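You operate a simulated robot arm through the tools that you are given. There is no shell and no other tool.

You are at the controls of a simulated two-armed robot. One attempt, no reset.

## Task
Carry the pale board with both arms and set it on the door end of the plank table.

It is judged by the outcome, as a careful person would: the job done as asked, and still so three seconds after it is handed in. It fails if anything else is knocked over, pushed out of place, dropped, spilled or broken.

## Robot
Two 7-joint arms with two-finger parallel grippers on one trunk, on a base that moves. Base frame: it is fixed to the floor where the robot stands at the start and does not move with it; the origin is under the middle of the robot, x ahead of it, y to its left, z up. Lengths are in cm, angles in rad, forces in N, time in s.
The left shoulder is at the start at [-1.4, 17.8, 115.2], the right one opposite. With the tool pointing down near the work surface each hand reaches from about 16 to 66 cm from the robot's upright axis, wherever it stands, measured 20 degrees to its own side. Places, roughly: door end of the plank table [-110, 30, 70]; pale board (34x20x4 cm) [60, -10, 80]. Payload 3.8 kg a hand.
The tool frame of a hand sits at the grasp point between the pads (the TCP): z along the fingers, y along the line on which they close. The tips reach 3 cm beyond it. The gripper opens to 11 cm. The fingers are 2 cm wide and 1 cm thick; the gripper's body (4.8 by 11.2 cm) begins 5.5 cm behind the TCP.
Orientation is that of the tool frame in the base frame, as a unit quaternion [w, x, y, z]. With the fingers straight down and closing along the base's y, the tool's x points along the base's -x, its y along +y and its z along -z.

## Interface
- The arms move only by the tool send_rows. It takes "left_increments", "right_increments" or both (then of equal length, played together; a hand with none holds still); each is a list of rows, each a list of 6 numbers: the shift along the tool's x, y, z in units of 30 mm (1.0 is 30 mm), then the turn, a rotation vector about the tool's x, y, z in units of 8 degrees (1.0 is 8 degrees). In form: [[tx, ty, tz, wx, wy, wz], ...]. A call has 1 to 20 rows; each row shifts and turns the commanded pose from where the row before left it, along the tool's axes as they then stand. "left_jaw" and "right_jaw" are, for a hand that has rows, the opening, from 0 (shut) to 1 (fully open), set as the call begins (left out, the last holds). A call with a number of a shift or a turn outside -1 to 1 is refused whole. Each row takes 0.2 s and may step no farther than 5 cm and 0.15 rad from the row before; otherwise, or with a gripper value out of range, the whole call is refused. A pose out of reach is approached as far as the arm can. The call stops where the force on the tool passes 40 N (or 10 N more than at its start, if that is more) or the arm is blocked; 0.2 s more then pass. The fingers move at their own pace (about 7.2 cm/s each) and stop on an object; they squeeze with about 25 N. The grip force told is the motor's: it shows also when the fingers shut on nothing. Time passes only in rows, and 0.2 s behind the last, so rows that do not move let the fingers close. It gives the time, the measured TCP pose, the force on the tool (base axes), the opening and the grip force at its end, in the units of the frame above (readings bear some noise), with the torque about the TCP (base axes, N m) and any sound that the robot's microphone picked up.
- Cameras (640 x 400 px; columns grow to the right, rows downward): "scene" is now at [4.28, 5.17, 128.19]; the picture's right is [0.55, -0.83, 0.03], its down [-0.64, -0.44, -0.63] and it looks along [0.54, 0.33, -0.78] (base axes); focal length 214 px, centre (320, 200). "left" rides on the left gripper at [7.2, -1.7, -10.3] in its tool frame; the picture's right is [0.23, 0.97, 0.00], its down [-0.76, 0.18, -0.62] and it looks along [-0.61, 0.14, 0.78] (tool axes); focal length 222 px, centre (320, 200). "right" rides on the right gripper at [7.2, 1.7, -10.3] in its tool frame; the picture's right is [-0.23, 0.97, 0.00], its down [-0.76, -0.18, -0.62] and it looks along [-0.61, -0.14, 0.78] (tool axes); focal length 222 px, centre (320, 200). There is no depth. A picture from a camera that has moved, and an enlarged one, comes with that camera's place and axes in the base frame and with its lens.
- grab_frame(camera): a new picture of that camera. The clock stands still meanwhile.
- slide_trunk(by): moves the trunk up (or, below 0, down) by that many cm; the arms and the scene camera ride with it, the base frame stays. It gives what a move gives, with no picture.
- base_move(legs): drives the robot by 1 to 6 legs, each [ahead, turn to the left] in cm and rad, along the robot's own axes; the way and the turn of a leg run together, so that a leg with both is an arc; at most 150 cm and 3.142 rad a leg. The arms and the cameras ride along, it lands a little off, and it stops where it bumps. It gives what a move gives.
- head_to(pan, tilt): turns the head with the scene camera to pan (to the left, within 1.396 rad either way) and tilt (down, from -0.506 to 1.204), counted from straight ahead of the robot. It gives what a move gives.
- zoom(camera, box): a new picture of the part [left, top, right, bottom] of that camera's present view, enlarged. The clock stands still meanwhile.
- finish_job(): hands the job in; it is judged then, once.

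Nothing tells you exact positions but the pictures and the camera data. Unless the task says otherwise, let go and move clear before handing in.

The tools are called after ">>>" by a JSON object that holds its "name" and its "arguments". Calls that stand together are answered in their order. send_rows: Moves the arms, as the interface text tells. Its arguments: {"type":"object","properties":{"left_increments":{"type":"array","items":{"type":"array","items":{"type":"number"}}},"left_jaw":{"type":"number"},"right_increments":{"type":"array","items":{"type":"array","items":{"type":"number"}}},"right_jaw":{"type":"number"}},"required":[]} The other tools are called the same way: slide_trunk (by) moves the trunk up or down; base_move (legs) drives the base; head_to (pan, tilt) turns the head that bears the scene camera; grab_frame (camera) takes a picture; zoom (camera, box) takes an enlarged picture of a part of a camera's view; finish_job () hands the job in.

At the start:

```text
time: 0.0
left_tcp_pos: [47.05, 9.59, 109.09]
left_tool_rot: [0.016, 0.002, 1.0, -0.003]
left_ft_force: [-0.1, -0.3, -0.4]
left_ft_torque: [-0.01, 0.02, -0.03]
left_finger_gap: 10.99
left_gripper_force: 0.1
right_tcp_pos: [28.97, -15.9, 102.8]
right_tool_rot: [0.017, 0.012, 1.0, -0.007]
right_ft_force: [0.9, 0.2, 0.4]
right_ft_torque: [-0.03, 0.02, -0.02]
right_finger_gap: 10.99
right_gripper_force: 0.1
trunk travel left (down, up): [-25.0, 32.0]
robot x, y, heading: [0.34, 0.03, -0.012]
head pan, tilt (commanded): [0.595, 0.915]
```

scene: 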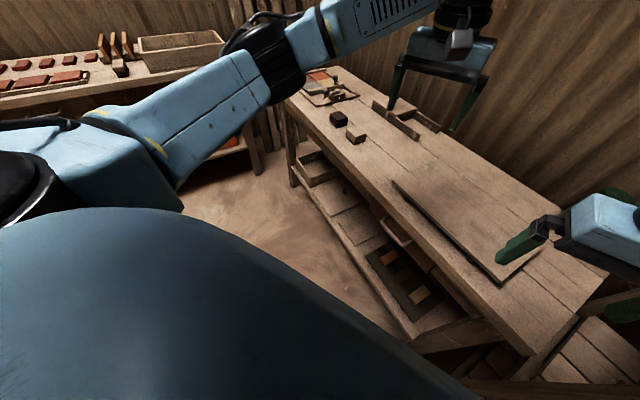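
right: 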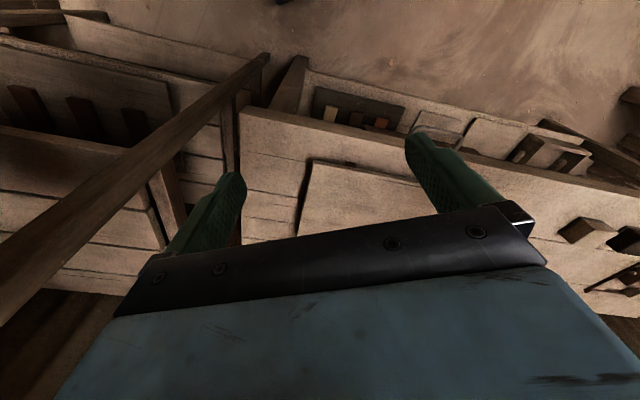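
left: 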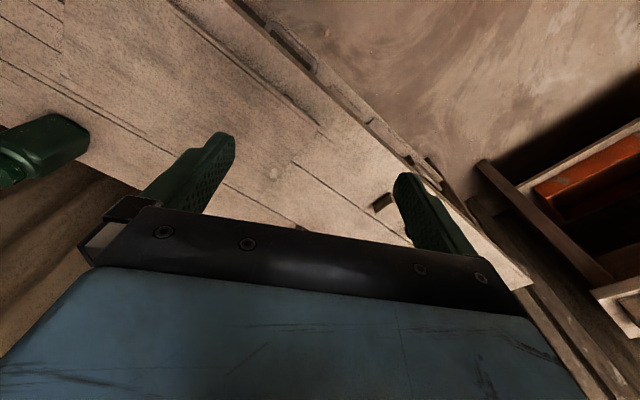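

I see a workbench ahead with what looks like a pale board lying on it, partly hidden under the arms. I'll look around with the head first to find the board, the plank table and the door.

>>> {"name": "head_to", "arguments": {"pan": -0.1, "tilt": 0.8}}

>>> {"name": "grab_frame", "arguments": {"camera": "scene"}}

```text
time: 1.1
left_tcp_pos: [47.4, 9.87, 108.8]
left_tool_rot: [0.014, 0.002, 1.0, -0.005]
left_ft_force: [0.5, -0.4, -0.5]
left_ft_torque: [0.01, 0.0, -0.02]
left_finger_gap: 11.0
left_gripper_force: 0.0
right_tcp_pos: [29.31, -15.87, 102.5]
right_tool_rot: [0.014, 0.016, 1.0, -0.01]
right_ft_force: [-0.1, 1.0, -0.5]
right_ft_torque: [-0.01, -0.01, -0.03]
right_finger_gap: 11.04
right_gripper_force: 0.0
trunk travel left (down, up): [-25.0, 32.0]
robot x, y, heading: [0.05, -0.24, -0.019]
head pan, tilt (commanded): [-0.099, 0.799]
```

```text
taken
camera scene: at [6.48, 0.48, 129.14], right [-0.12, -0.99, 0.01], down [-0.69, 0.08, -0.72], along [0.71, -0.09, -0.69], focal length 214 px, centre (320, 200)
```

scene: 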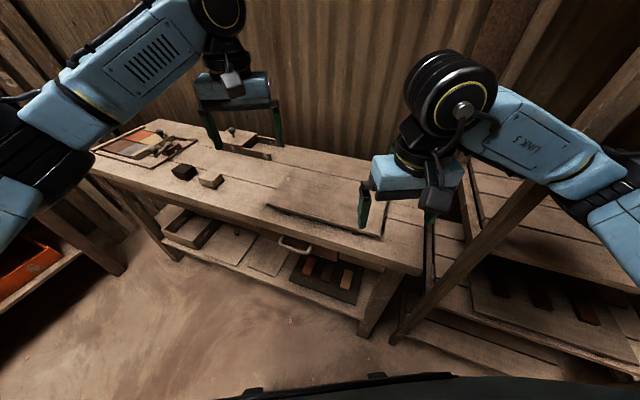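

The pale board lies flat on the bench ahead, around x 55-70, y -15. I'll zoom for its edges and look left and right for the surroundings.

>>> {"name": "zoom", "arguments": {"camera": "scene", "box": [220, 130, 460, 280]}}

>>> {"name": "zoom", "arguments": {"camera": "right", "box": [200, 80, 480, 260]}}

>>> {"name": "grab_frame", "arguments": {"camera": "left"}}

>>> {"name": "head_to", "arguments": {"pan": 1.39, "tilt": 0.5}}

>>> {"name": "grab_frame", "arguments": {"camera": "scene"}}

>>> {"name": "head_to", "arguments": {"pan": -1.39, "tilt": 0.5}}

>>> {"name": "grab_frame", "arguments": {"camera": "scene"}}

```text
2.67 times, centred on (340, 205) of scene
camera zoom: at [6.48, 0.48, 129.14], right [-0.12, -0.99, 0.01], down [-0.69, 0.08, -0.72], along [0.71, -0.09, -0.69], focal length 572 px, centre (267, 187)
```

zoom: 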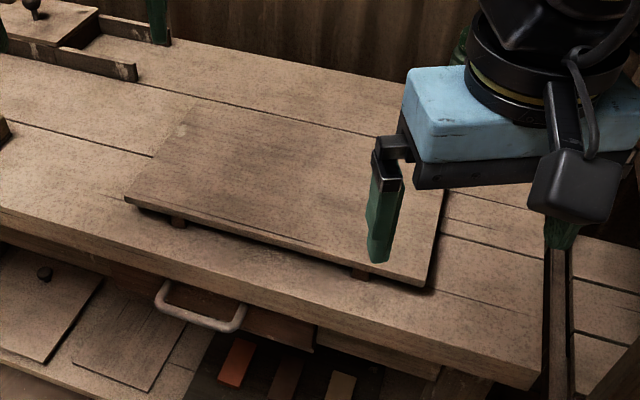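

```text
2.22 times, centred on (340, 170) of right
camera zoom: at [21.86, -13.81, 112.54], right [0.26, 0.97, -0.01], down [0.74, -0.19, 0.65], along [0.62, -0.18, -0.76], focal length 494 px, centre (276, 267)
```

zoom: 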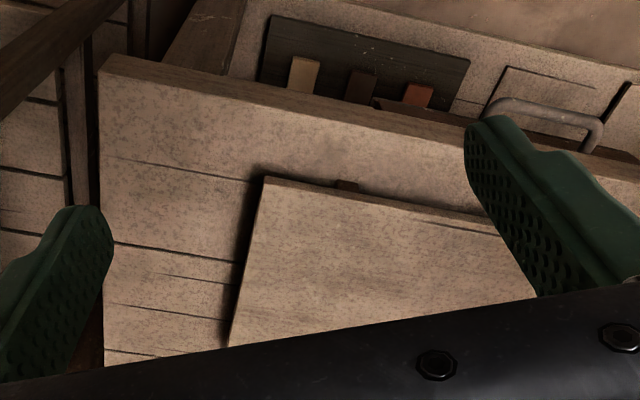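

```text
taken
camera left: at [39.8, 8.32, 119.09], right [-0.22, 0.97, -0.02], down [0.74, 0.18, 0.64], along [0.63, 0.13, -0.77], focal length 222 px, centre (320, 200)
```

left: 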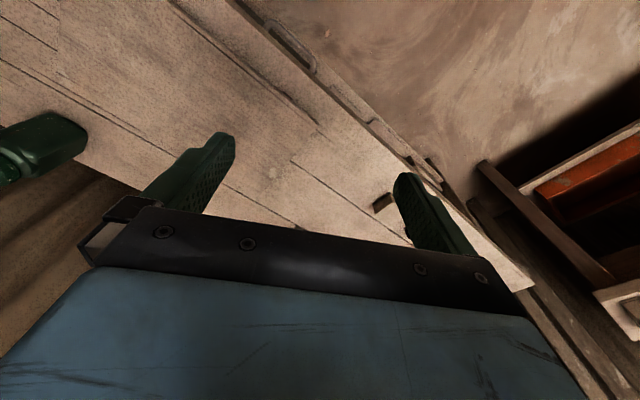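

```text
time: 2.6
left_tcp_pos: [47.32, 9.74, 108.95]
left_tool_rot: [0.015, 0.001, 1.0, -0.005]
left_ft_force: [-0.3, -0.8, 0.2]
left_ft_torque: [0.0, 0.01, -0.02]
left_finger_gap: 10.99
left_gripper_force: 0.0
right_tcp_pos: [29.38, -15.96, 102.39]
right_tool_rot: [0.014, 0.016, 1.0, -0.011]
right_ft_force: [-0.1, 0.4, -0.5]
right_ft_torque: [-0.02, -0.03, 0.0]
right_finger_gap: 11.01
right_gripper_force: 0.1
trunk travel left (down, up): [-25.0, 32.0]
robot x, y, heading: [-0.18, -0.23, -0.02]
head pan, tilt (commanded): [1.389, 0.499]
```

```text
taken
camera scene: at [0.17, 10.26, 131.45], right [0.98, -0.2, 0.03], down [-0.07, -0.48, -0.88], along [0.19, 0.86, -0.48], focal length 214 px, centre (320, 200)
```

scene: 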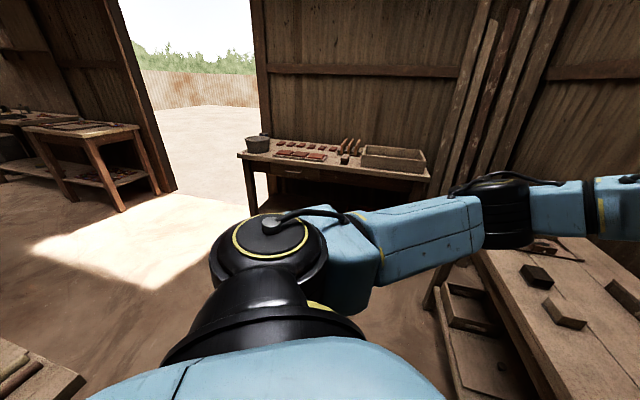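

```text
time: 5.1
left_tcp_pos: [47.28, 9.75, 108.96]
left_tool_rot: [0.015, 0.002, 1.0, -0.004]
left_ft_force: [0.4, 0.6, 1.0]
left_ft_torque: [0.01, -0.03, 0.02]
left_finger_gap: 11.01
left_gripper_force: 0.1
right_tcp_pos: [29.29, -16.02, 102.51]
right_tool_rot: [0.014, 0.015, 1.0, -0.01]
right_ft_force: [0.1, 0.4, 0.4]
right_ft_torque: [-0.04, -0.01, 0.04]
right_finger_gap: 10.99
right_gripper_force: 0.1
trunk travel left (down, up): [-25.0, 32.0]
robot x, y, heading: [-0.13, 0.39, -0.023]
head pan, tilt (commanded): [-1.389, 0.499]
```

```text
taken
camera scene: at [-0.16, -7.7, 131.63], right [-0.99, -0.16, -0.03], down [-0.05, 0.46, -0.88], along [0.16, -0.87, -0.47], focal length 214 px, centre (320, 200)
```

scene: 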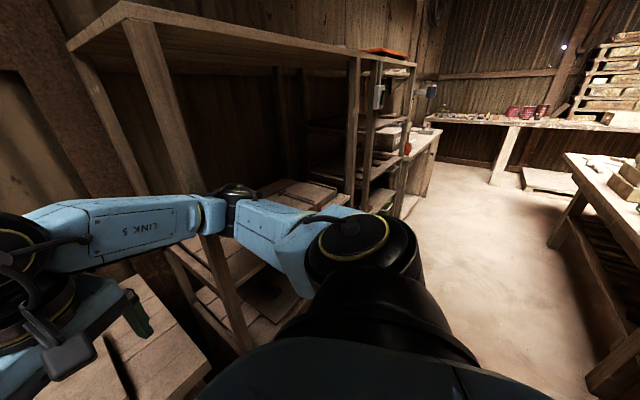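

The bench ahead is turned by about 0.5 rad, and the board lies along its front edge on two battens. The plank table seems to run parallel behind me, with a post close to my right elbow. I'll back up a little for room, then turn left to see the plank table's door end.

>>> {"name": "base_move", "arguments": {"legs": [[-16, 0]]}}

>>> {"name": "head_to", "arguments": {"pan": -0.9, "tilt": 0.6}}

>>> {"name": "grab_frame", "arguments": {"camera": "scene"}}

>>> {"name": "head_to", "arguments": {"pan": -0.2, "tilt": 0.7}}

>>> {"name": "grab_frame", "arguments": {"camera": "scene"}}

```text
time: 6.5
left_tcp_pos: [34.09, 8.78, 107.6]
left_tool_rot: [0.0, 0.004, 1.0, -0.001]
left_ft_force: [-0.2, -0.7, 0.1]
left_ft_torque: [0.01, -0.01, -0.01]
left_finger_gap: 10.98
left_gripper_force: 0.1
right_tcp_pos: [15.77, -16.41, 101.43]
right_tool_rot: [0.001, 0.013, 1.0, -0.003]
right_ft_force: [-1.0, 0.0, -0.6]
right_ft_torque: [0.01, -0.05, 0.01]
right_finger_gap: 11.0
right_gripper_force: 0.1
trunk travel left (down, up): [-25.0, 32.0]
robot x, y, heading: [-16.12, 0.13, -0.016]
head pan, tilt (commanded): [-1.389, 0.499]
```

```text
time: 7.5
left_tcp_pos: [34.32, 8.84, 107.68]
left_tool_rot: [0.0, 0.004, 1.0, 0.0]
left_ft_force: [-0.5, -0.3, 0.2]
left_ft_torque: [-0.03, 0.0, -0.02]
left_finger_gap: 10.97
left_gripper_force: 0.1
right_tcp_pos: [15.96, -16.53, 101.46]
right_tool_rot: [0.0, 0.014, 1.0, -0.003]
right_ft_force: [-0.1, -0.3, -0.5]
right_ft_torque: [0.02, 0.0, -0.01]
right_finger_gap: 11.02
right_gripper_force: 0.1
trunk travel left (down, up): [-25.0, 32.0]
robot x, y, heading: [-16.33, 0.24, -0.016]
head pan, tilt (commanded): [-0.901, 0.6]
```

```text
taken
camera scene: at [-8.69, -6.7, 130.57], right [-0.79, -0.61, 0.0], down [-0.34, 0.45, -0.83], along [0.5, -0.65, -0.56], focal length 214 px, centre (320, 200)
```

scene: 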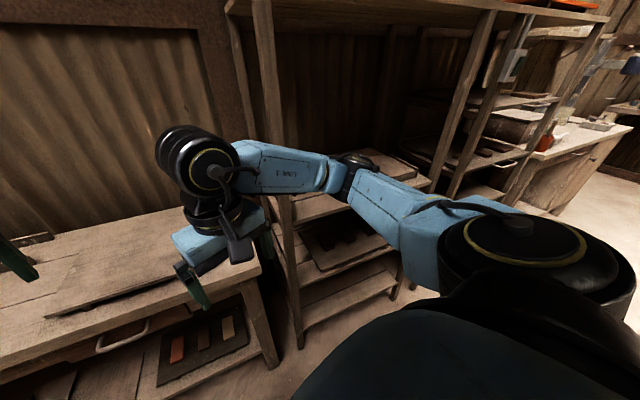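

```text
time: 8.5
left_tcp_pos: [34.24, 8.82, 107.5]
left_tool_rot: [0.0, 0.004, 1.0, 0.001]
left_ft_force: [-0.7, -0.5, 0.1]
left_ft_torque: [-0.03, -0.01, -0.03]
left_finger_gap: 10.98
left_gripper_force: 0.1
right_tcp_pos: [15.99, -16.53, 101.44]
right_tool_rot: [0.0, 0.014, 1.0, -0.004]
right_ft_force: [0.5, 0.0, -0.8]
right_ft_torque: [0.0, 0.0, -0.02]
right_finger_gap: 11.0
right_gripper_force: 0.0
trunk travel left (down, up): [-25.0, 32.0]
robot x, y, heading: [-16.02, 0.11, -0.012]
head pan, tilt (commanded): [-0.201, 0.7]
```

```text
taken
camera scene: at [-5.78, -1.51, 129.71], right [-0.21, -0.98, 0.0], down [-0.63, 0.14, -0.77], along [0.75, -0.16, -0.64], focal length 214 px, centre (320, 200)
```

scene: 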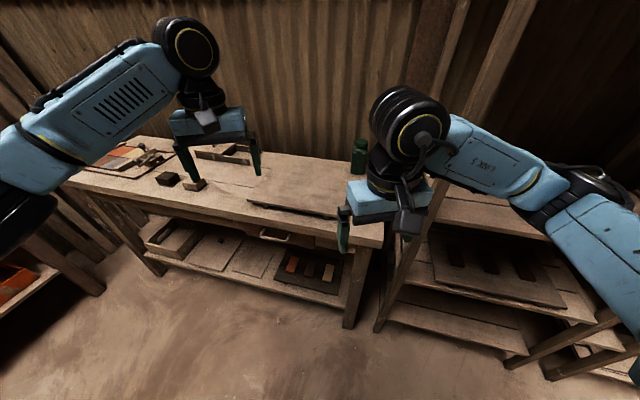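

The aisle is clear on the left side. I'll turn left in place to look at the plank table's door end behind me.

>>> {"name": "base_move", "arguments": {"legs": [[0, 1.2]]}}

>>> {"name": "head_to", "arguments": {"pan": 1.3, "tilt": 0.6}}

>>> {"name": "grab_frame", "arguments": {"camera": "scene"}}

>>> {"name": "head_to", "arguments": {"pan": 0.6, "tilt": 0.6}}

>>> {"name": "grab_frame", "arguments": {"camera": "scene"}}

```text
time: 11.9
left_tcp_pos: [-6.03, 50.31, 107.55]
left_tool_rot: [-0.001, -0.562, 0.827, 0.0]
left_ft_force: [0.2, 0.1, 0.2]
left_ft_torque: [0.02, 0.0, 0.01]
left_finger_gap: 11.0
left_gripper_force: 0.1
right_tcp_pos: [10.85, 24.04, 101.43]
right_tool_rot: [0.002, -0.553, 0.833, -0.003]
right_ft_force: [0.5, 0.5, 0.2]
right_ft_torque: [-0.02, 0.02, -0.01]
right_finger_gap: 11.0
right_gripper_force: 0.1
trunk travel left (down, up): [-25.0, 32.0]
robot x, y, heading: [-15.95, 0.36, 1.183]
head pan, tilt (commanded): [-0.201, 0.7]
```

```text
time: 13.5
left_tcp_pos: [-6.01, 50.26, 107.56]
left_tool_rot: [0.0, -0.562, 0.827, 0.0]
left_ft_force: [-0.7, 0.5, 0.3]
left_ft_torque: [0.0, 0.0, -0.03]
left_finger_gap: 11.0
left_gripper_force: 0.0
right_tcp_pos: [11.04, 24.04, 101.39]
right_tool_rot: [0.002, -0.553, 0.833, -0.003]
right_ft_force: [0.1, -0.2, 0.1]
right_ft_torque: [-0.01, 0.01, 0.03]
right_finger_gap: 10.99
right_gripper_force: 0.2
trunk travel left (down, up): [-25.0, 32.0]
robot x, y, heading: [-16.11, 0.12, 1.186]
head pan, tilt (commanded): [1.3, 0.6]
```

```text
taken
camera scene: at [-22.39, 7.68, 130.57], right [0.61, 0.79, 0.0], down [0.45, -0.34, -0.83], along [-0.65, 0.5, -0.56], focal length 214 px, centre (320, 200)
```

scene: 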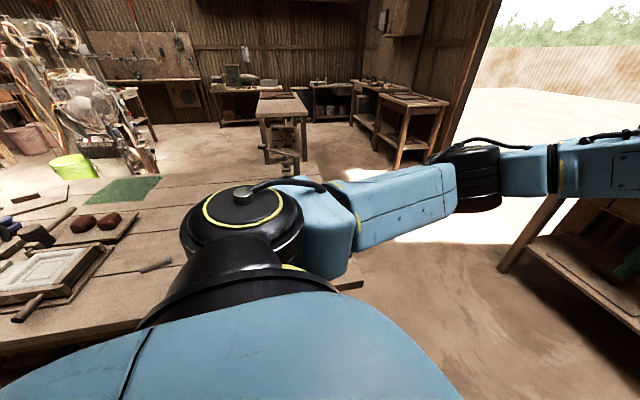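

```text
time: 14.6
left_tcp_pos: [-5.95, 50.4, 107.58]
left_tool_rot: [0.0, -0.562, 0.827, 0.0]
left_ft_force: [0.3, -0.8, 0.4]
left_ft_torque: [-0.02, 0.02, -0.02]
left_finger_gap: 11.02
left_gripper_force: 0.0
right_tcp_pos: [11.1, 24.14, 101.46]
right_tool_rot: [0.002, -0.554, 0.833, -0.003]
right_ft_force: [0.2, -0.3, -0.5]
right_ft_torque: [-0.03, -0.01, 0.02]
right_finger_gap: 11.01
right_gripper_force: 0.0
trunk travel left (down, up): [-25.0, 32.0]
robot x, y, heading: [-15.69, 0.28, 1.188]
head pan, tilt (commanded): [0.6, 0.6]
```

```text
taken
camera scene: at [-17.29, 10.92, 130.57], right [0.98, 0.22, 0.0], down [0.12, -0.55, -0.83], along [-0.18, 0.81, -0.56], focal length 214 px, centre (320, 200)
```

scene: 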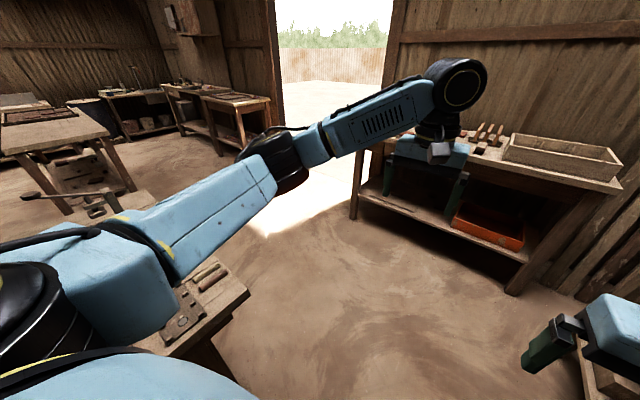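

The plank table is behind-left with tools and a green cloth on it; my shoulder blocks the door end. I'll turn further left to face it squarely.

>>> {"name": "base_move", "arguments": {"legs": [[0, 0.95]]}}

>>> {"name": "head_to", "arguments": {"pan": 0.35, "tilt": 0.75}}

>>> {"name": "grab_frame", "arguments": {"camera": "scene"}}

>>> {"name": "head_to", "arguments": {"pan": -0.3, "tilt": 0.75}}

>>> {"name": "grab_frame", "arguments": {"camera": "scene"}}

>>> {"name": "grab_frame", "arguments": {"camera": "left"}}

>>> {"name": "grab_frame", "arguments": {"camera": "right"}}

```text
time: 17.4
left_tcp_pos: [-50.43, 38.18, 107.5]
left_tool_rot: [0.0, 0.874, -0.485, 0.0]
left_ft_force: [0.2, -0.1, 0.1]
left_ft_torque: [0.01, -0.01, 0.02]
left_finger_gap: 11.04
left_gripper_force: 0.1
right_tcp_pos: [-19.11, 36.28, 101.55]
right_tool_rot: [-0.003, 0.869, -0.494, 0.002]
right_ft_force: [0.2, 1.3, -0.7]
right_ft_torque: [0.01, 0.0, 0.02]
right_finger_gap: 11.0
right_gripper_force: 0.1
trunk travel left (down, up): [-25.0, 32.0]
robot x, y, heading: [-15.85, 0.51, 2.12]
head pan, tilt (commanded): [0.6, 0.6]
```

```text
time: 18.1
left_tcp_pos: [-50.32, 38.27, 107.61]
left_tool_rot: [0.0, 0.874, -0.486, 0.0]
left_ft_force: [-0.7, 0.0, 0.9]
left_ft_torque: [0.0, -0.03, 0.0]
left_finger_gap: 11.03
left_gripper_force: 0.1
right_tcp_pos: [-19.21, 36.28, 101.47]
right_tool_rot: [-0.003, 0.869, -0.496, 0.002]
right_ft_force: [-0.4, 0.9, 0.5]
right_ft_torque: [0.02, 0.01, 0.0]
right_finger_gap: 11.02
right_gripper_force: 0.1
trunk travel left (down, up): [-25.0, 32.0]
robot x, y, heading: [-15.78, 0.29, 2.119]
head pan, tilt (commanded): [0.351, 0.75]
```

```text
taken
camera scene: at [-23.77, 7.28, 129.29], right [0.62, 0.78, 0.0], down [0.53, -0.42, -0.73], along [-0.57, 0.45, -0.68], focal length 214 px, centre (320, 200)
```

scene: 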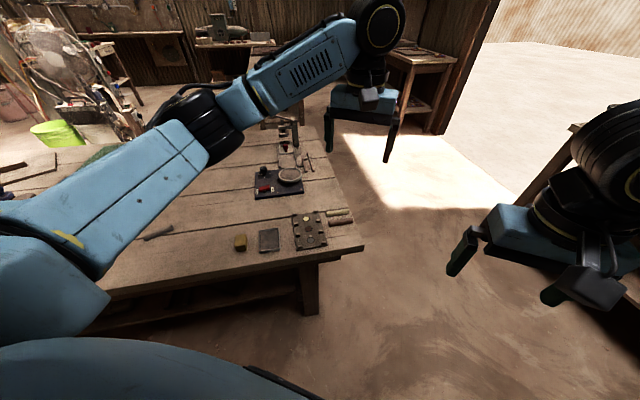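

```text
time: 19.2
left_tcp_pos: [-50.35, 38.15, 107.58]
left_tool_rot: [0.001, 0.874, -0.485, 0.0]
left_ft_force: [-0.1, -1.1, -0.4]
left_ft_torque: [0.03, -0.01, -0.01]
left_finger_gap: 11.0
left_gripper_force: 0.0
right_tcp_pos: [-19.1, 36.23, 101.53]
right_tool_rot: [-0.002, 0.869, -0.495, 0.002]
right_ft_force: [0.3, 0.0, -0.4]
right_ft_torque: [0.02, 0.0, 0.01]
right_finger_gap: 11.01
right_gripper_force: 0.1
trunk travel left (down, up): [-25.0, 32.0]
robot x, y, heading: [-15.87, 0.11, 2.127]
head pan, tilt (commanded): [-0.3, 0.75]
```

```text
taken
camera scene: at [-19.32, 10.16, 129.28], right [0.97, 0.25, 0.0], down [0.17, -0.66, -0.73], along [-0.18, 0.71, -0.68], focal length 214 px, centre (320, 200)
```

scene: 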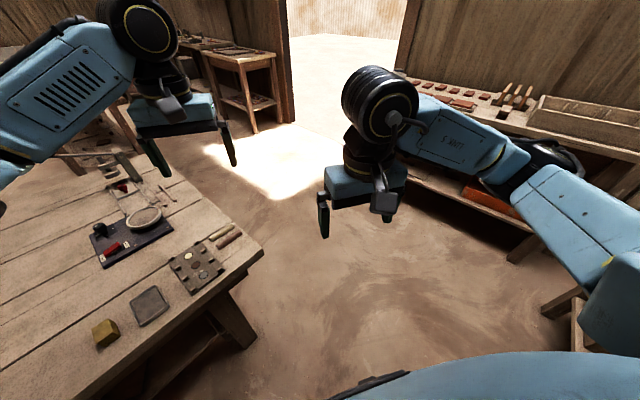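

```text
taken
camera left: at [-45.18, 32.93, 117.94], right [-0.71, -0.71, 0.0], down [-0.55, 0.55, 0.62], along [-0.44, 0.44, -0.78], focal length 222 px, centre (320, 200)
```

left: 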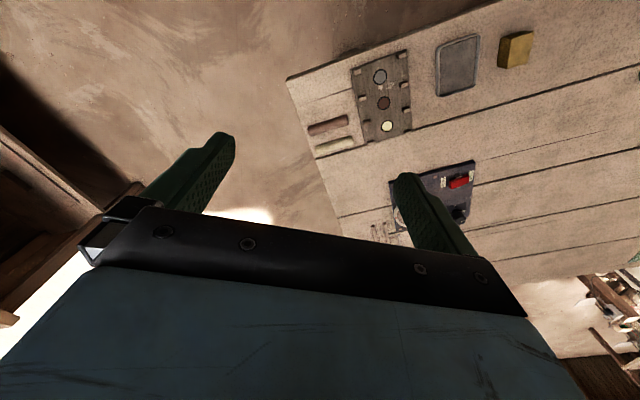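

```text
taken
camera right: at [-16.99, 29.08, 111.75], right [-0.95, -0.3, -0.01], down [-0.24, 0.74, 0.62], along [-0.18, 0.6, -0.78], focal length 222 px, centre (320, 200)
```

right: 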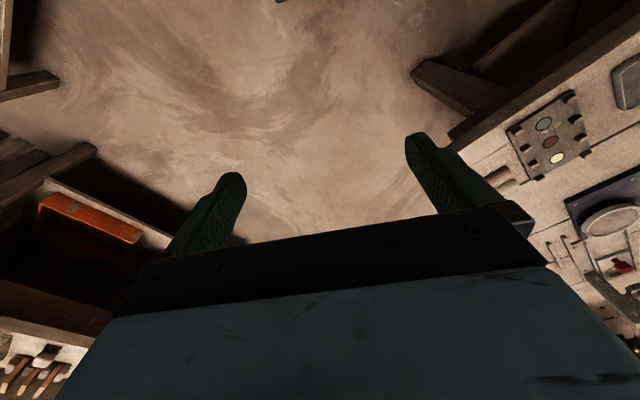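

The door end carries a disc plate, rods, a grey plate, a brass cube and a navy mat. There is a clearer stretch further along the near edge. I'll turn a bit more to map the free space precisely.

>>> {"name": "base_move", "arguments": {"legs": [[0, 0.55]]}}

>>> {"name": "head_to", "arguments": {"pan": 0.0, "tilt": 0.75}}

>>> {"name": "grab_frame", "arguments": {"camera": "scene"}}

>>> {"name": "head_to", "arguments": {"pan": 0.8, "tilt": 0.7}}

>>> {"name": "grab_frame", "arguments": {"camera": "scene"}}

>>> {"name": "grab_frame", "arguments": {"camera": "left"}}

>>> {"name": "grab_frame", "arguments": {"camera": "right"}}

```text
time: 21.1
left_tcp_pos: [-64.98, 15.38, 107.51]
left_tool_rot: [0.0, 0.971, -0.237, 0.001]
left_ft_force: [-0.1, 0.4, 0.1]
left_ft_torque: [-0.02, -0.01, -0.01]
left_finger_gap: 10.99
left_gripper_force: 0.0
right_tcp_pos: [-37.06, 29.76, 101.53]
right_tool_rot: [-0.004, 0.969, -0.248, 0.001]
right_ft_force: [-0.8, 0.4, -0.5]
right_ft_torque: [0.04, -0.01, -0.02]
right_finger_gap: 10.99
right_gripper_force: 0.0
trunk travel left (down, up): [-25.0, 32.0]
robot x, y, heading: [-16.4, 0.46, 2.655]
head pan, tilt (commanded): [-0.3, 0.75]
```

```text
time: 21.9
left_tcp_pos: [-64.95, 15.43, 107.57]
left_tool_rot: [0.0, 0.971, -0.238, 0.001]
left_ft_force: [-0.6, -0.3, 0.4]
left_ft_torque: [-0.01, 0.03, -0.03]
left_finger_gap: 11.02
left_gripper_force: 0.1
right_tcp_pos: [-37.13, 29.64, 101.49]
right_tool_rot: [-0.003, 0.969, -0.248, 0.001]
right_ft_force: [0.3, -0.6, 0.0]
right_ft_torque: [0.03, 0.0, 0.0]
right_finger_gap: 10.99
right_gripper_force: 0.2
trunk travel left (down, up): [-25.0, 32.0]
robot x, y, heading: [-16.08, 0.13, 2.652]
head pan, tilt (commanded): [0.0, 0.75]
```

```text
taken
camera scene: at [-25.35, 5.21, 129.28], right [0.47, 0.88, 0.0], down [0.6, -0.32, -0.73], along [-0.65, 0.34, -0.68], focal length 214 px, centre (320, 200)
```

scene: 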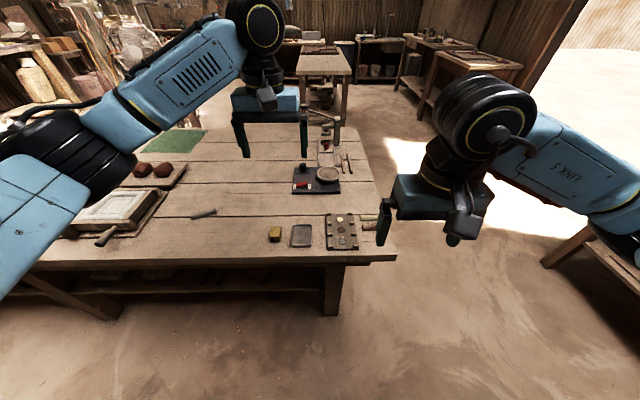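

```text
time: 23.0
left_tcp_pos: [-64.93, 15.49, 107.47]
left_tool_rot: [-0.001, 0.971, -0.237, -0.001]
left_ft_force: [0.0, 0.1, -0.3]
left_ft_torque: [0.0, 0.01, 0.01]
left_finger_gap: 11.04
left_gripper_force: 0.0
right_tcp_pos: [-37.13, 29.61, 101.43]
right_tool_rot: [-0.002, 0.969, -0.248, 0.001]
right_ft_force: [0.0, -0.5, 0.7]
right_ft_torque: [-0.02, 0.01, -0.01]
right_finger_gap: 10.98
right_gripper_force: 0.1
trunk travel left (down, up): [-25.0, 32.0]
robot x, y, heading: [-16.06, 0.39, 2.653]
head pan, tilt (commanded): [0.799, 0.7]
```

```text
taken
camera scene: at [-26.12, -1.28, 129.71], right [-0.31, 0.95, 0.0], down [0.61, 0.2, -0.76], along [-0.73, -0.23, -0.64], focal length 214 px, centre (320, 200)
```

scene: 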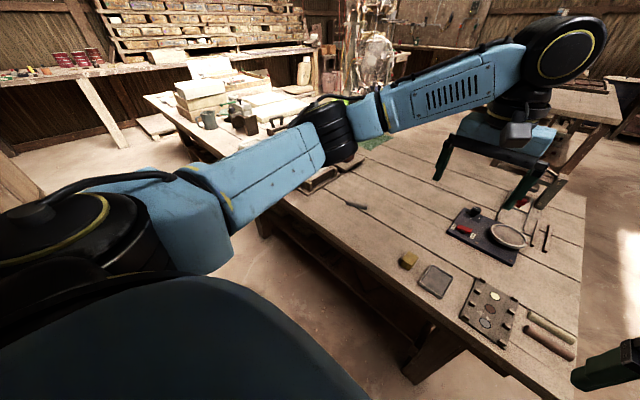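

```text
taken
camera left: at [-57.82, 13.6, 117.95], right [-0.25, -0.97, 0.0], down [-0.76, 0.19, 0.62], along [-0.6, 0.15, -0.78], focal length 222 px, centre (320, 200)
```

left: 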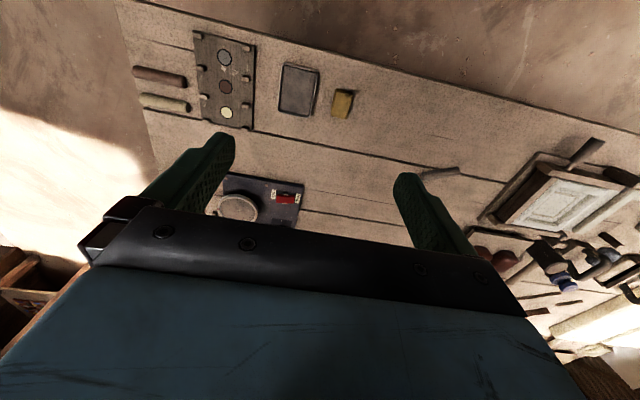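

```text
taken
camera right: at [-31.6, 24.63, 111.74], right [-0.67, -0.75, -0.01], down [-0.59, 0.52, 0.62], along [-0.46, 0.42, -0.78], focal length 222 px, centre (320, 200)
```

right: 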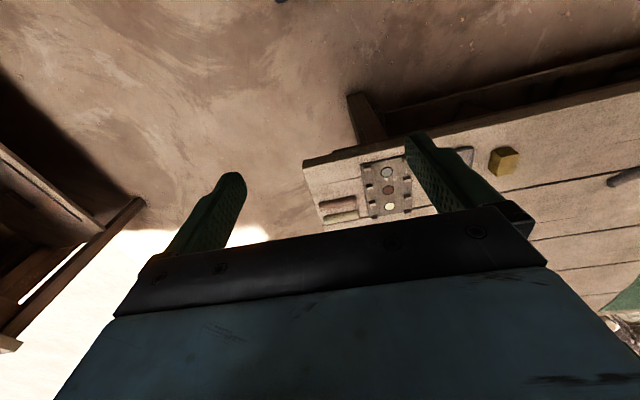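

The plank table's top is at about z 70. There is a clear patch beyond the cube and stick, around a third of a metre past the navy mat. While I have free air here I'll bring both hands side by side and turn them to point forward with the jaws closing vertically, starting with the roll.

>>> {"name": "send_rows", "arguments": {"left_increments": [[0, 0, 0, 0, 0, 1], [0, 0, 0, 0, 0, 1], [0, 0, 0, 0, 0, 1], [0, 0, 0, 0, 0, 1], [0, 0, 0, 0, 0, 1], [0, 0, 0, 0, 0, 1], [0, 0, 0, 0, 0, 1], [0, 0, 0, 0, 0, 1], [0, 0, 0, 0, 0, 1], [0, 0, 0, 0, 0, 1], [0, 0, 0, 0, 0, 1], [0, 0, 0, 0, 0, 0.25]], "right_increments": [[-0.84, 0.28, -0.17, 0, 0, 0], [-0.84, 0.28, -0.17, 0, 0, 0], [-0.84, 0.28, -0.17, 0, 0, 0], [-0.84, 0.28, -0.17, 0, 0, 0], [-0.84, 0.28, -0.17, 0, 0, 0], [-0.84, 0.28, -0.17, 0, 0, 0], [-0.84, 0.28, -0.17, 0, 0, 0], [0, 0, 0, 0, 0, 0], [0, 0, 0, 0, 0, 0], [0, 0, 0, 0, 0, 0], [0, 0, 0, 0, 0, 0], [0, 0, 0, 0, 0, 0]]}}

```text
time: 25.6
left_tcp_pos: [-64.97, 15.44, 107.64]
left_tool_rot: [0.0, -0.518, 0.856, 0.0]
left_ft_force: [-0.4, -0.4, 0.8]
left_ft_torque: [0.01, 0.0, 0.0]
left_finger_gap: 11.0
left_gripper_force: 0.0
right_tcp_pos: [-55.36, 32.9, 104.88]
right_tool_rot: [-0.004, 0.969, -0.248, 0.0]
right_ft_force: [-0.1, -0.5, 0.1]
right_ft_torque: [-0.01, -0.01, 0.04]
right_finger_gap: 11.01
right_gripper_force: 0.1
trunk travel left (down, up): [-25.0, 32.0]
robot x, y, heading: [-15.71, 0.16, 2.653]
head pan, tilt (commanded): [0.799, 0.7]
```

The left roll went through cleanly. Now I'll roll the right hand and pitch the left hand forward.

>>> {"name": "send_rows", "arguments": {"left_increments": [[0, 0, 0, -1, 0, 0], [0, 0, 0, -1, 0, 0], [0, 0, 0, -1, 0, 0], [0, 0, 0, -1, 0, 0], [0, 0, 0, -1, 0, 0], [0, 0, 0, -1, 0, 0], [0, 0, 0, -1, 0, 0], [0, 0, 0, -1, 0, 0], [0, 0, 0, -1, 0, 0], [0, 0, 0, -1, 0, 0], [0, 0, 0, -1, 0, 0], [0, 0, 0, -0.25, 0, 0]], "right_increments": [[0, 0, 0, 0, 0, -1], [0, 0, 0, 0, 0, -1], [0, 0, 0, 0, 0, -1], [0, 0, 0, 0, 0, -1], [0, 0, 0, 0, 0, -1], [0, 0, 0, 0, 0, -1], [0, 0, 0, 0, 0, -1], [0, 0, 0, 0, 0, -1], [0, 0, 0, 0, 0, -1], [0, 0, 0, 0, 0, -1], [0, 0, 0, 0, 0, -1], [0, 0, 0, 0, 0, -0.25]]}}

```text
time: 28.2
left_tcp_pos: [-64.89, 15.45, 107.65]
left_tool_rot: [-0.368, -0.366, 0.605, 0.604]
left_ft_force: [-0.2, 0.3, -0.5]
left_ft_torque: [-0.03, 0.02, -0.01]
left_finger_gap: 10.98
left_gripper_force: 0.0
right_tcp_pos: [-54.66, 31.8, 105.21]
right_tool_rot: [-0.009, 0.973, 0.231, -0.025]
right_ft_force: [-0.1, -0.9, 0.9]
right_ft_torque: [0.02, 0.02, 0.0]
right_finger_gap: 10.99
right_gripper_force: 0.0
right hand out of reach, approached as far as the arm can: row 7, 8, 9, 10, 11
trunk travel left (down, up): [-25.0, 32.0]
robot x, y, heading: [-16.29, -0.15, 2.657]
head pan, tilt (commanded): [0.799, 0.7]
```

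The left hand now points forward with jaws vertical. The right hand hit a roll limit partway, so I'll pitch it forward and see if the wrist frees up.

>>> {"name": "send_rows", "arguments": {"right_increments": [[0, 0, 0, 1, 0, 0], [0, 0, 0, 1, 0, 0], [0, 0, 0, 1, 0, 0], [0, 0, 0, 1, 0, 0], [0, 0, 0, 1, 0, 0], [0, 0, 0, 1, 0, 0]]}}

>>> {"name": "grab_frame", "arguments": {"camera": "scene"}}

```text
time: 29.6
left_tcp_pos: [-65.02, 15.46, 107.63]
left_tool_rot: [-0.367, -0.366, 0.605, 0.604]
left_ft_force: [0.1, -0.9, -0.7]
left_ft_torque: [0.01, -0.01, 0.01]
left_finger_gap: 11.0
left_gripper_force: 0.2
right_tcp_pos: [-54.67, 31.92, 105.21]
right_tool_rot: [-0.405, 0.88, 0.216, -0.123]
right_ft_force: [0.1, -0.2, -0.8]
right_ft_torque: [-0.01, 0.0, 0.02]
right_finger_gap: 11.0
right_gripper_force: 0.1
trunk travel left (down, up): [-25.0, 32.0]
robot x, y, heading: [-16.03, 0.15, 2.653]
head pan, tilt (commanded): [0.799, 0.7]
```

```text
taken
camera scene: at [-26.12, -1.31, 129.71], right [-0.31, 0.95, 0.0], down [0.61, 0.2, -0.76], along [-0.73, -0.23, -0.64], focal length 214 px, centre (320, 200)
```

scene: 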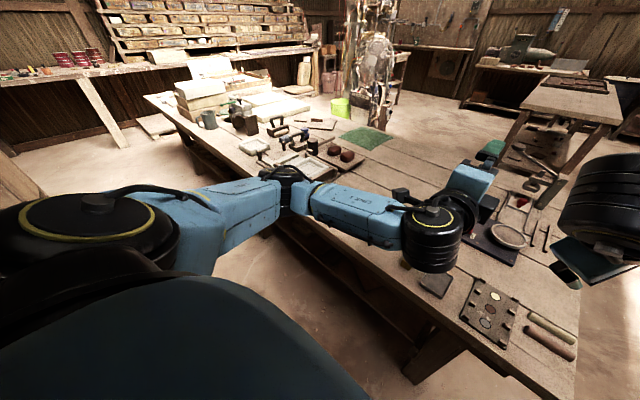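

The right hand pitched on from where it stood, yawed about 33° to the right. I'll finish the pitch and then yaw it back to straight ahead.

>>> {"name": "send_rows", "arguments": {"right_increments": [[0, 0, 0, 1, 0, 0], [0, 0, 0, 1, 0, 0], [0, 0, 0, 1, 0, 0], [0, 0, 0, 1, 0, 0], [0, 0, 0, 1, 0, 0], [0, 0, 0, 0.1, -1, 0], [0, 0, 0, 0, -1, 0], [0, 0, 0, 0, -1, 0], [0, 0, 0, 0, -1, 0]]}}

```text
time: 31.6
left_tcp_pos: [-64.91, 15.51, 107.63]
left_tool_rot: [-0.367, -0.366, 0.605, 0.604]
left_ft_force: [-0.6, -0.9, -0.1]
left_ft_torque: [0.0, -0.01, 0.02]
left_finger_gap: 11.0
left_gripper_force: 0.1
right_tcp_pos: [-54.67, 31.52, 105.35]
right_tool_rot: [0.613, -0.607, -0.341, 0.372]
right_ft_force: [-0.4, 0.6, 1.2]
right_ft_torque: [0.02, 0.03, -0.01]
right_finger_gap: 10.98
right_gripper_force: 0.1
right hand out of reach, approached as far as the arm can: row 9
trunk travel left (down, up): [-25.0, 32.0]
robot x, y, heading: [-16.15, 0.39, 2.655]
head pan, tilt (commanded): [0.799, 0.7]
```

Both hands now point straight ahead with jaws vertical. I'll lower both arms a bit relative to the trunk to check the wrist keeps this pose at working height.

>>> {"name": "send_rows", "arguments": {"left_increments": [[0, -0.85, 0, 0, 0, 0], [0, -0.85, 0, 0, 0, 0], [0, -0.85, 0, 0, 0, 0], [0, -0.85, 0, 0, 0, 0], [0, -0.85, 0, 0, 0, 0]], "right_increments": [[0, 0.7, 0, 0, 0, 0], [0, 0.7, 0, 0, 0, 0], [0, 0.7, 0, 0, 0, 0], [0, 0.7, 0, 0, 0, 0], [0, 0.7, 0, 0, 0, 0]]}}

>>> {"name": "head_to", "arguments": {"pan": 0.0, "tilt": 0.8}}

>>> {"name": "grab_frame", "arguments": {"camera": "scene"}}

>>> {"name": "grab_frame", "arguments": {"camera": "right"}}

>>> {"name": "grab_frame", "arguments": {"camera": "left"}}

```text
time: 32.8
left_tcp_pos: [-64.98, 15.6, 94.99]
left_tool_rot: [-0.367, -0.367, 0.605, 0.604]
left_ft_force: [0.3, -0.3, 0.5]
left_ft_torque: [-0.01, 0.0, 0.0]
left_finger_gap: 11.01
left_gripper_force: 0.1
right_tcp_pos: [-55.89, 27.15, 97.41]
right_tool_rot: [0.614, -0.607, -0.341, 0.371]
right_ft_force: [-1.0, -0.3, -0.8]
right_ft_torque: [0.0, 0.01, -0.01]
right_finger_gap: 11.0
right_gripper_force: 0.1
right hand out of reach, approached as far as the arm can: row 1, 2, 3, 4, 5
trunk travel left (down, up): [-25.0, 32.0]
robot x, y, heading: [-16.19, 0.04, 2.657]
head pan, tilt (commanded): [0.799, 0.7]
```

```text
time: 33.9
left_tcp_pos: [-64.93, 15.49, 95.05]
left_tool_rot: [-0.366, -0.367, 0.604, 0.605]
left_ft_force: [-1.2, 0.2, 0.1]
left_ft_torque: [-0.01, -0.02, 0.02]
left_finger_gap: 11.01
left_gripper_force: 0.0
right_tcp_pos: [-55.86, 27.23, 97.51]
right_tool_rot: [0.613, -0.608, -0.341, 0.371]
right_ft_force: [0.8, 0.2, 0.3]
right_ft_torque: [0.01, 0.0, 0.02]
right_finger_gap: 11.0
right_gripper_force: 0.0
trunk travel left (down, up): [-25.0, 32.0]
robot x, y, heading: [-16.03, 0.26, 2.661]
head pan, tilt (commanded): [0.0, 0.799]
```

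```text
taken
camera scene: at [-25.16, 5.09, 128.88], right [0.47, 0.88, 0.0], down [0.63, -0.34, -0.7], along [-0.62, 0.33, -0.72], focal length 214 px, centre (320, 200)
```

scene: 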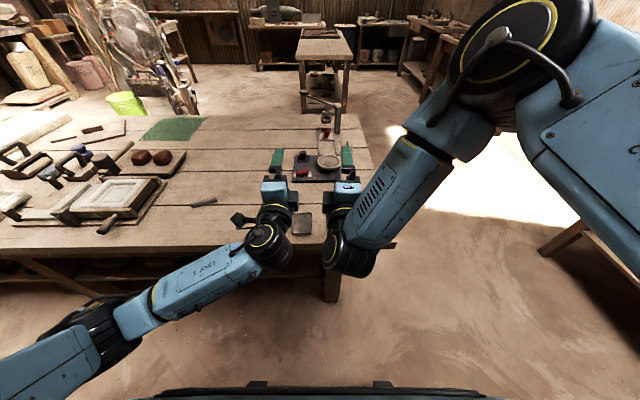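

```text
taken
camera right: at [-43.4, 28.27, 95.15], right [-0.15, -0.21, -0.97], down [0.17, -0.97, 0.18], along [-0.97, -0.14, 0.18], focal length 222 px, centre (320, 200)
```

right: 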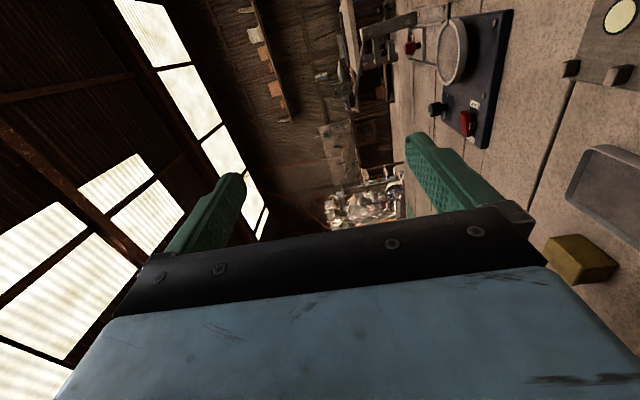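

```text
taken
camera left: at [-59.26, 4.35, 93.39], right [-0.11, -0.2, 0.97], down [0.9, 0.39, 0.18], along [-0.41, 0.9, 0.14], focal length 222 px, centre (320, 200)
```

left: 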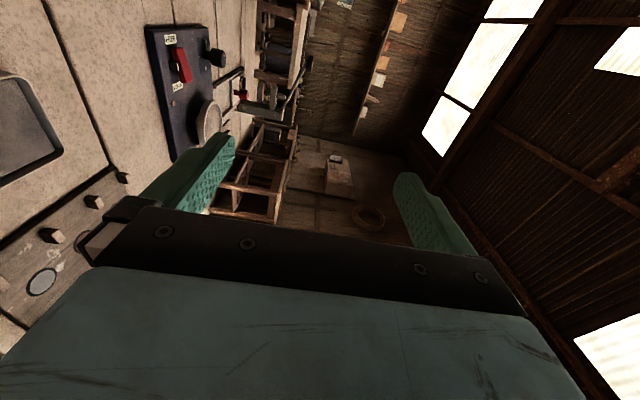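

The right arm is working close to its wrist limit in this roll. I'll roll the right hand half a turn about its own axis (jaws still vertical) and spread it away from the left hand, which should give more margin.

>>> {"name": "send_rows", "arguments": {"right_increments": [[0, 0, 0, 0, 0, 1], [0, 0, 0, 0, 0, 1], [0, 0, 0, 0, 0, 1], [0, 0, 0, 0, 0, 1], [0, 0, 0, 0, 0, 1], [0, 0, 0, 0, 0, 1], [0, 0, 0, 0, 0, 1], [0, 0, 0, 0, 0, 1], [0, 0, 0, 0, 0, 1], [0, 0, 0, 0, 0, 1], [0, 0, 0, 0, 0, 1], [-0.5, -0.9, 0, 0, 0, 0.25], [-0.5, -0.9, 0, 0, 0, 0]]}}

```text
time: 36.7
left_tcp_pos: [-64.97, 15.56, 94.89]
left_tool_rot: [-0.367, -0.367, 0.605, 0.604]
left_ft_force: [-0.2, 0.2, -0.4]
left_ft_torque: [-0.01, -0.02, 0.0]
left_finger_gap: 11.01
left_gripper_force: 0.0
right_tcp_pos: [-53.29, 29.63, 101.8]
right_tool_rot: [0.172, -0.671, 0.19, 0.696]
right_ft_force: [0.7, -0.2, 0.0]
right_ft_torque: [0.01, 0.01, 0.02]
right_finger_gap: 10.99
right_gripper_force: 0.2
right hand out of reach, approached as far as the arm can: row 12, 13
trunk travel left (down, up): [-25.0, 32.0]
robot x, y, heading: [-15.97, -0.08, 2.655]
head pan, tilt (commanded): [0.0, 0.799]
```

The right arm still runs into a limit, apparently because its elbow has flipped high. Let me look at it before correcting.

>>> {"name": "head_to", "arguments": {"pan": -0.5, "tilt": 0.6}}

>>> {"name": "grab_frame", "arguments": {"camera": "scene"}}

>>> {"name": "head_to", "arguments": {"pan": 0.5, "tilt": 0.6}}

>>> {"name": "grab_frame", "arguments": {"camera": "scene"}}

```text
time: 37.7
left_tcp_pos: [-65.02, 15.55, 95.06]
left_tool_rot: [-0.367, -0.367, 0.604, 0.604]
left_ft_force: [0.3, 0.4, 0.0]
left_ft_torque: [-0.02, 0.02, 0.04]
left_finger_gap: 11.01
left_gripper_force: 0.1
right_tcp_pos: [-53.3, 29.4, 101.72]
right_tool_rot: [0.171, -0.671, 0.188, 0.697]
right_ft_force: [0.3, -0.1, 0.1]
right_ft_torque: [-0.03, -0.02, -0.02]
right_finger_gap: 10.98
right_gripper_force: 0.0
trunk travel left (down, up): [-25.0, 32.0]
robot x, y, heading: [-15.99, 0.38, 2.653]
head pan, tilt (commanded): [-0.499, 0.6]
```

```text
taken
camera scene: at [-22.91, 8.69, 130.57], right [0.83, 0.55, 0.0], down [0.31, -0.47, -0.82], along [-0.46, 0.69, -0.57], focal length 214 px, centre (320, 200)
```

scene: 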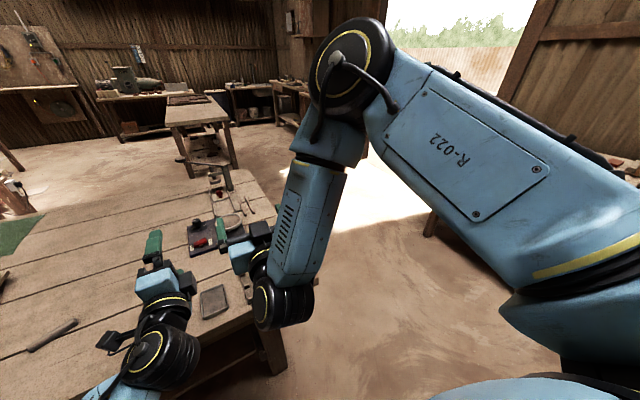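

```text
time: 38.9
left_tcp_pos: [-65.17, 15.55, 95.02]
left_tool_rot: [-0.367, -0.367, 0.605, 0.605]
left_ft_force: [0.6, 0.2, 1.0]
left_ft_torque: [0.01, -0.01, 0.01]
left_finger_gap: 10.99
left_gripper_force: 0.0
right_tcp_pos: [-53.42, 29.64, 101.75]
right_tool_rot: [0.173, -0.671, 0.189, 0.695]
right_ft_force: [-0.3, 0.0, 0.0]
right_ft_torque: [0.02, -0.01, -0.01]
right_finger_gap: 10.99
right_gripper_force: 0.2
trunk travel left (down, up): [-25.0, 32.0]
robot x, y, heading: [-16.1, 0.5, 2.656]
head pan, tilt (commanded): [0.499, 0.6]
```

```text
taken
camera scene: at [-26.87, 1.23, 130.57], right [-0.01, 1.0, 0.0], down [0.56, 0.01, -0.83], along [-0.83, -0.01, -0.56], focal length 214 px, centre (320, 200)
```

scene: 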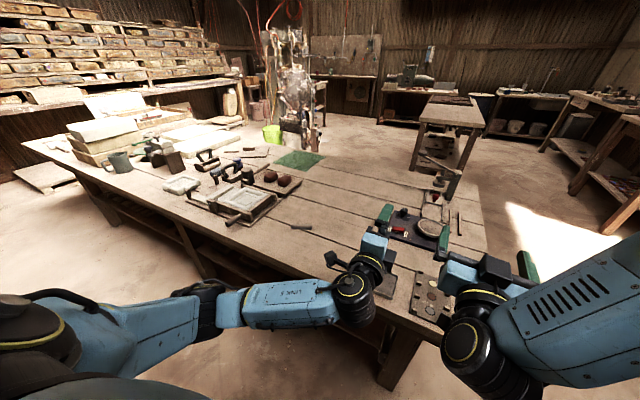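

The right arm is in an elbow-high posture. I'll retrace: bring the right hand back to pointing down, then take the other roll direction, as the left arm did.

>>> {"name": "send_rows", "arguments": {"right_increments": [[0, 0, 0, 0, 1, 0], [0, 0, 0, 0, 1, 0], [0, 0, 0, 0, 1, 0], [0, 0, 0, 0, 1, 0], [0, 0, 0, 0, 1, 0], [0, 0, 0, 0, 1, 0], [0, 0, 0, 0, 1, 0], [0, 0, 0, 0, 1, 0], [0, 0, 0, 0, 1, 0], [0, 0, 0, 0, 1, 0], [0, 0, 0, 0, 1, 0], [0, 0, 0, 0, 0.25, 0]]}}

>>> {"name": "head_to", "arguments": {"pan": -0.4, "tilt": 0.6}}

>>> {"name": "grab_frame", "arguments": {"camera": "scene"}}

```text
time: 41.5
left_tcp_pos: [-65.04, 15.57, 94.92]
left_tool_rot: [-0.367, -0.367, 0.604, 0.604]
left_ft_force: [-0.2, 0.7, 0.1]
left_ft_torque: [-0.02, -0.03, 0.04]
left_finger_gap: 11.01
left_gripper_force: 0.1
right_tcp_pos: [-53.37, 29.38, 101.64]
right_tool_rot: [0.011, 0.967, -0.253, -0.017]
right_ft_force: [0.0, 0.2, 0.2]
right_ft_torque: [0.03, 0.0, 0.02]
right_finger_gap: 10.99
right_gripper_force: 0.2
trunk travel left (down, up): [-25.0, 32.0]
robot x, y, heading: [-16.57, 0.38, 2.654]
head pan, tilt (commanded): [0.499, 0.6]
```

```text
time: 42.7
left_tcp_pos: [-64.92, 15.53, 95.04]
left_tool_rot: [-0.367, -0.366, 0.605, 0.604]
left_ft_force: [-0.6, -0.1, 0.9]
left_ft_torque: [0.0, 0.02, 0.0]
left_finger_gap: 11.01
left_gripper_force: 0.0
right_tcp_pos: [-53.52, 29.37, 101.71]
right_tool_rot: [0.012, 0.967, -0.253, -0.02]
right_ft_force: [-0.4, -0.5, 0.3]
right_ft_torque: [-0.03, -0.03, 0.01]
right_finger_gap: 11.01
right_gripper_force: 0.1
trunk travel left (down, up): [-25.0, 32.0]
robot x, y, heading: [-16.3, 0.21, 2.652]
head pan, tilt (commanded): [-0.4, 0.6]
```

```text
taken
camera scene: at [-23.62, 8.17, 130.57], right [0.77, 0.63, 0.0], down [0.36, -0.44, -0.83], along [-0.52, 0.64, -0.56], focal length 214 px, centre (320, 200)
```

scene: 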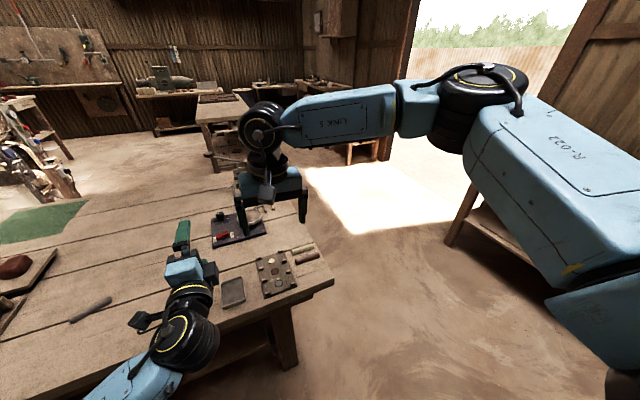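

The right arm is back in its natural posture. Now I'll roll it the other way.

>>> {"name": "send_rows", "arguments": {"right_increments": [[0, -0.7, 0, 0, 0, 0], [0, -0.7, 0, 0, 0, 0], [0, 0, 0, 0, 0, 1], [0, 0, 0, 0, 0, 1], [0, 0, 0, 0, 0, 1], [0, 0, 0, 0, 0, 1], [0, 0, 0, 0, 0, 1], [0, 0, 0, 0, 0, 1], [0, 0, 0, 0, 0, 1], [0, 0, 0, 0, 0, 1], [0, 0, 0, 0, 0, 1], [0, 0, 0, 0, 0, 1], [0, 0, 0, 0, 0, 1], [0, 0, 0, 0, 0, 0.25]]}}

```text
time: 45.7
left_tcp_pos: [-65.03, 15.57, 94.94]
left_tool_rot: [-0.367, -0.368, 0.604, 0.604]
left_ft_force: [-0.2, 0.4, -0.2]
left_ft_torque: [0.01, 0.0, 0.02]
left_finger_gap: 11.0
left_gripper_force: 0.1
right_tcp_pos: [-51.41, 33.05, 101.58]
right_tool_rot: [-0.022, -0.504, 0.863, 0.005]
right_ft_force: [-0.5, -0.6, -0.7]
right_ft_torque: [0.01, 0.0, -0.01]
right_finger_gap: 11.0
right_gripper_force: 0.1
trunk travel left (down, up): [-25.0, 32.0]
robot x, y, heading: [-15.79, 0.33, 2.656]
head pan, tilt (commanded): [-0.4, 0.6]
```

That roll completed without any limit. Next I'll pitch the right hand forward.

>>> {"name": "send_rows", "arguments": {"right_increments": [[0, 0, 0, -1, 0, 0], [0, 0, 0, -1, 0, 0], [0, 0, 0, -1, 0, 0], [0, 0, 0, -1, 0, 0], [0, 0, 0, -1, 0, 0], [0, 0, 0, -1, 0, 0], [0, 0, 0, -1, 0, 0], [0, 0, 0, -1, 0, 0], [0, 0, 0, -1, 0, 0], [0, 0, 0, -1, 0, 0], [0, 0, 0, -1, 0, 0], [0, 0, 0, -0.25, 0, 0]]}}

>>> {"name": "grab_frame", "arguments": {"camera": "scene"}}

```text
time: 48.3
left_tcp_pos: [-64.88, 15.72, 95.07]
left_tool_rot: [-0.367, -0.367, 0.605, 0.604]
left_ft_force: [1.2, 0.4, 0.4]
left_ft_torque: [-0.01, -0.02, 0.04]
left_finger_gap: 11.02
left_gripper_force: 0.0
right_tcp_pos: [-52.02, 29.99, 103.21]
right_tool_rot: [-0.371, -0.341, 0.606, 0.615]
right_ft_force: [0.1, -0.7, 0.0]
right_ft_torque: [0.01, -0.03, 0.01]
right_finger_gap: 11.03
right_gripper_force: 0.1
right hand out of reach, approached as far as the arm can: row 10, 11, 12
trunk travel left (down, up): [-25.0, 32.0]
robot x, y, heading: [-16.5, 0.55, 2.657]
head pan, tilt (commanded): [-0.4, 0.6]
```

```text
taken
camera scene: at [-23.61, 8.23, 130.57], right [0.78, 0.63, 0.0], down [0.36, -0.44, -0.82], along [-0.52, 0.64, -0.57], focal length 214 px, centre (320, 200)
```

scene: 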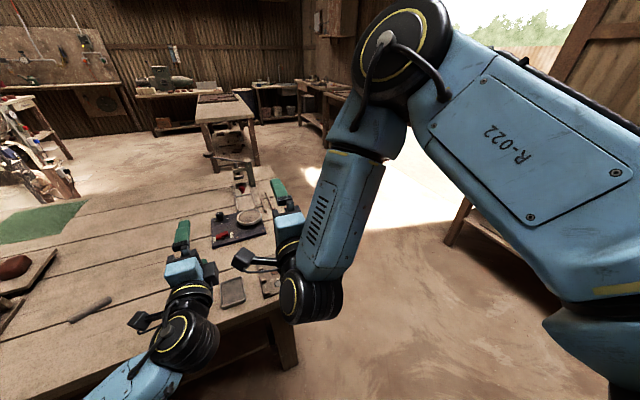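

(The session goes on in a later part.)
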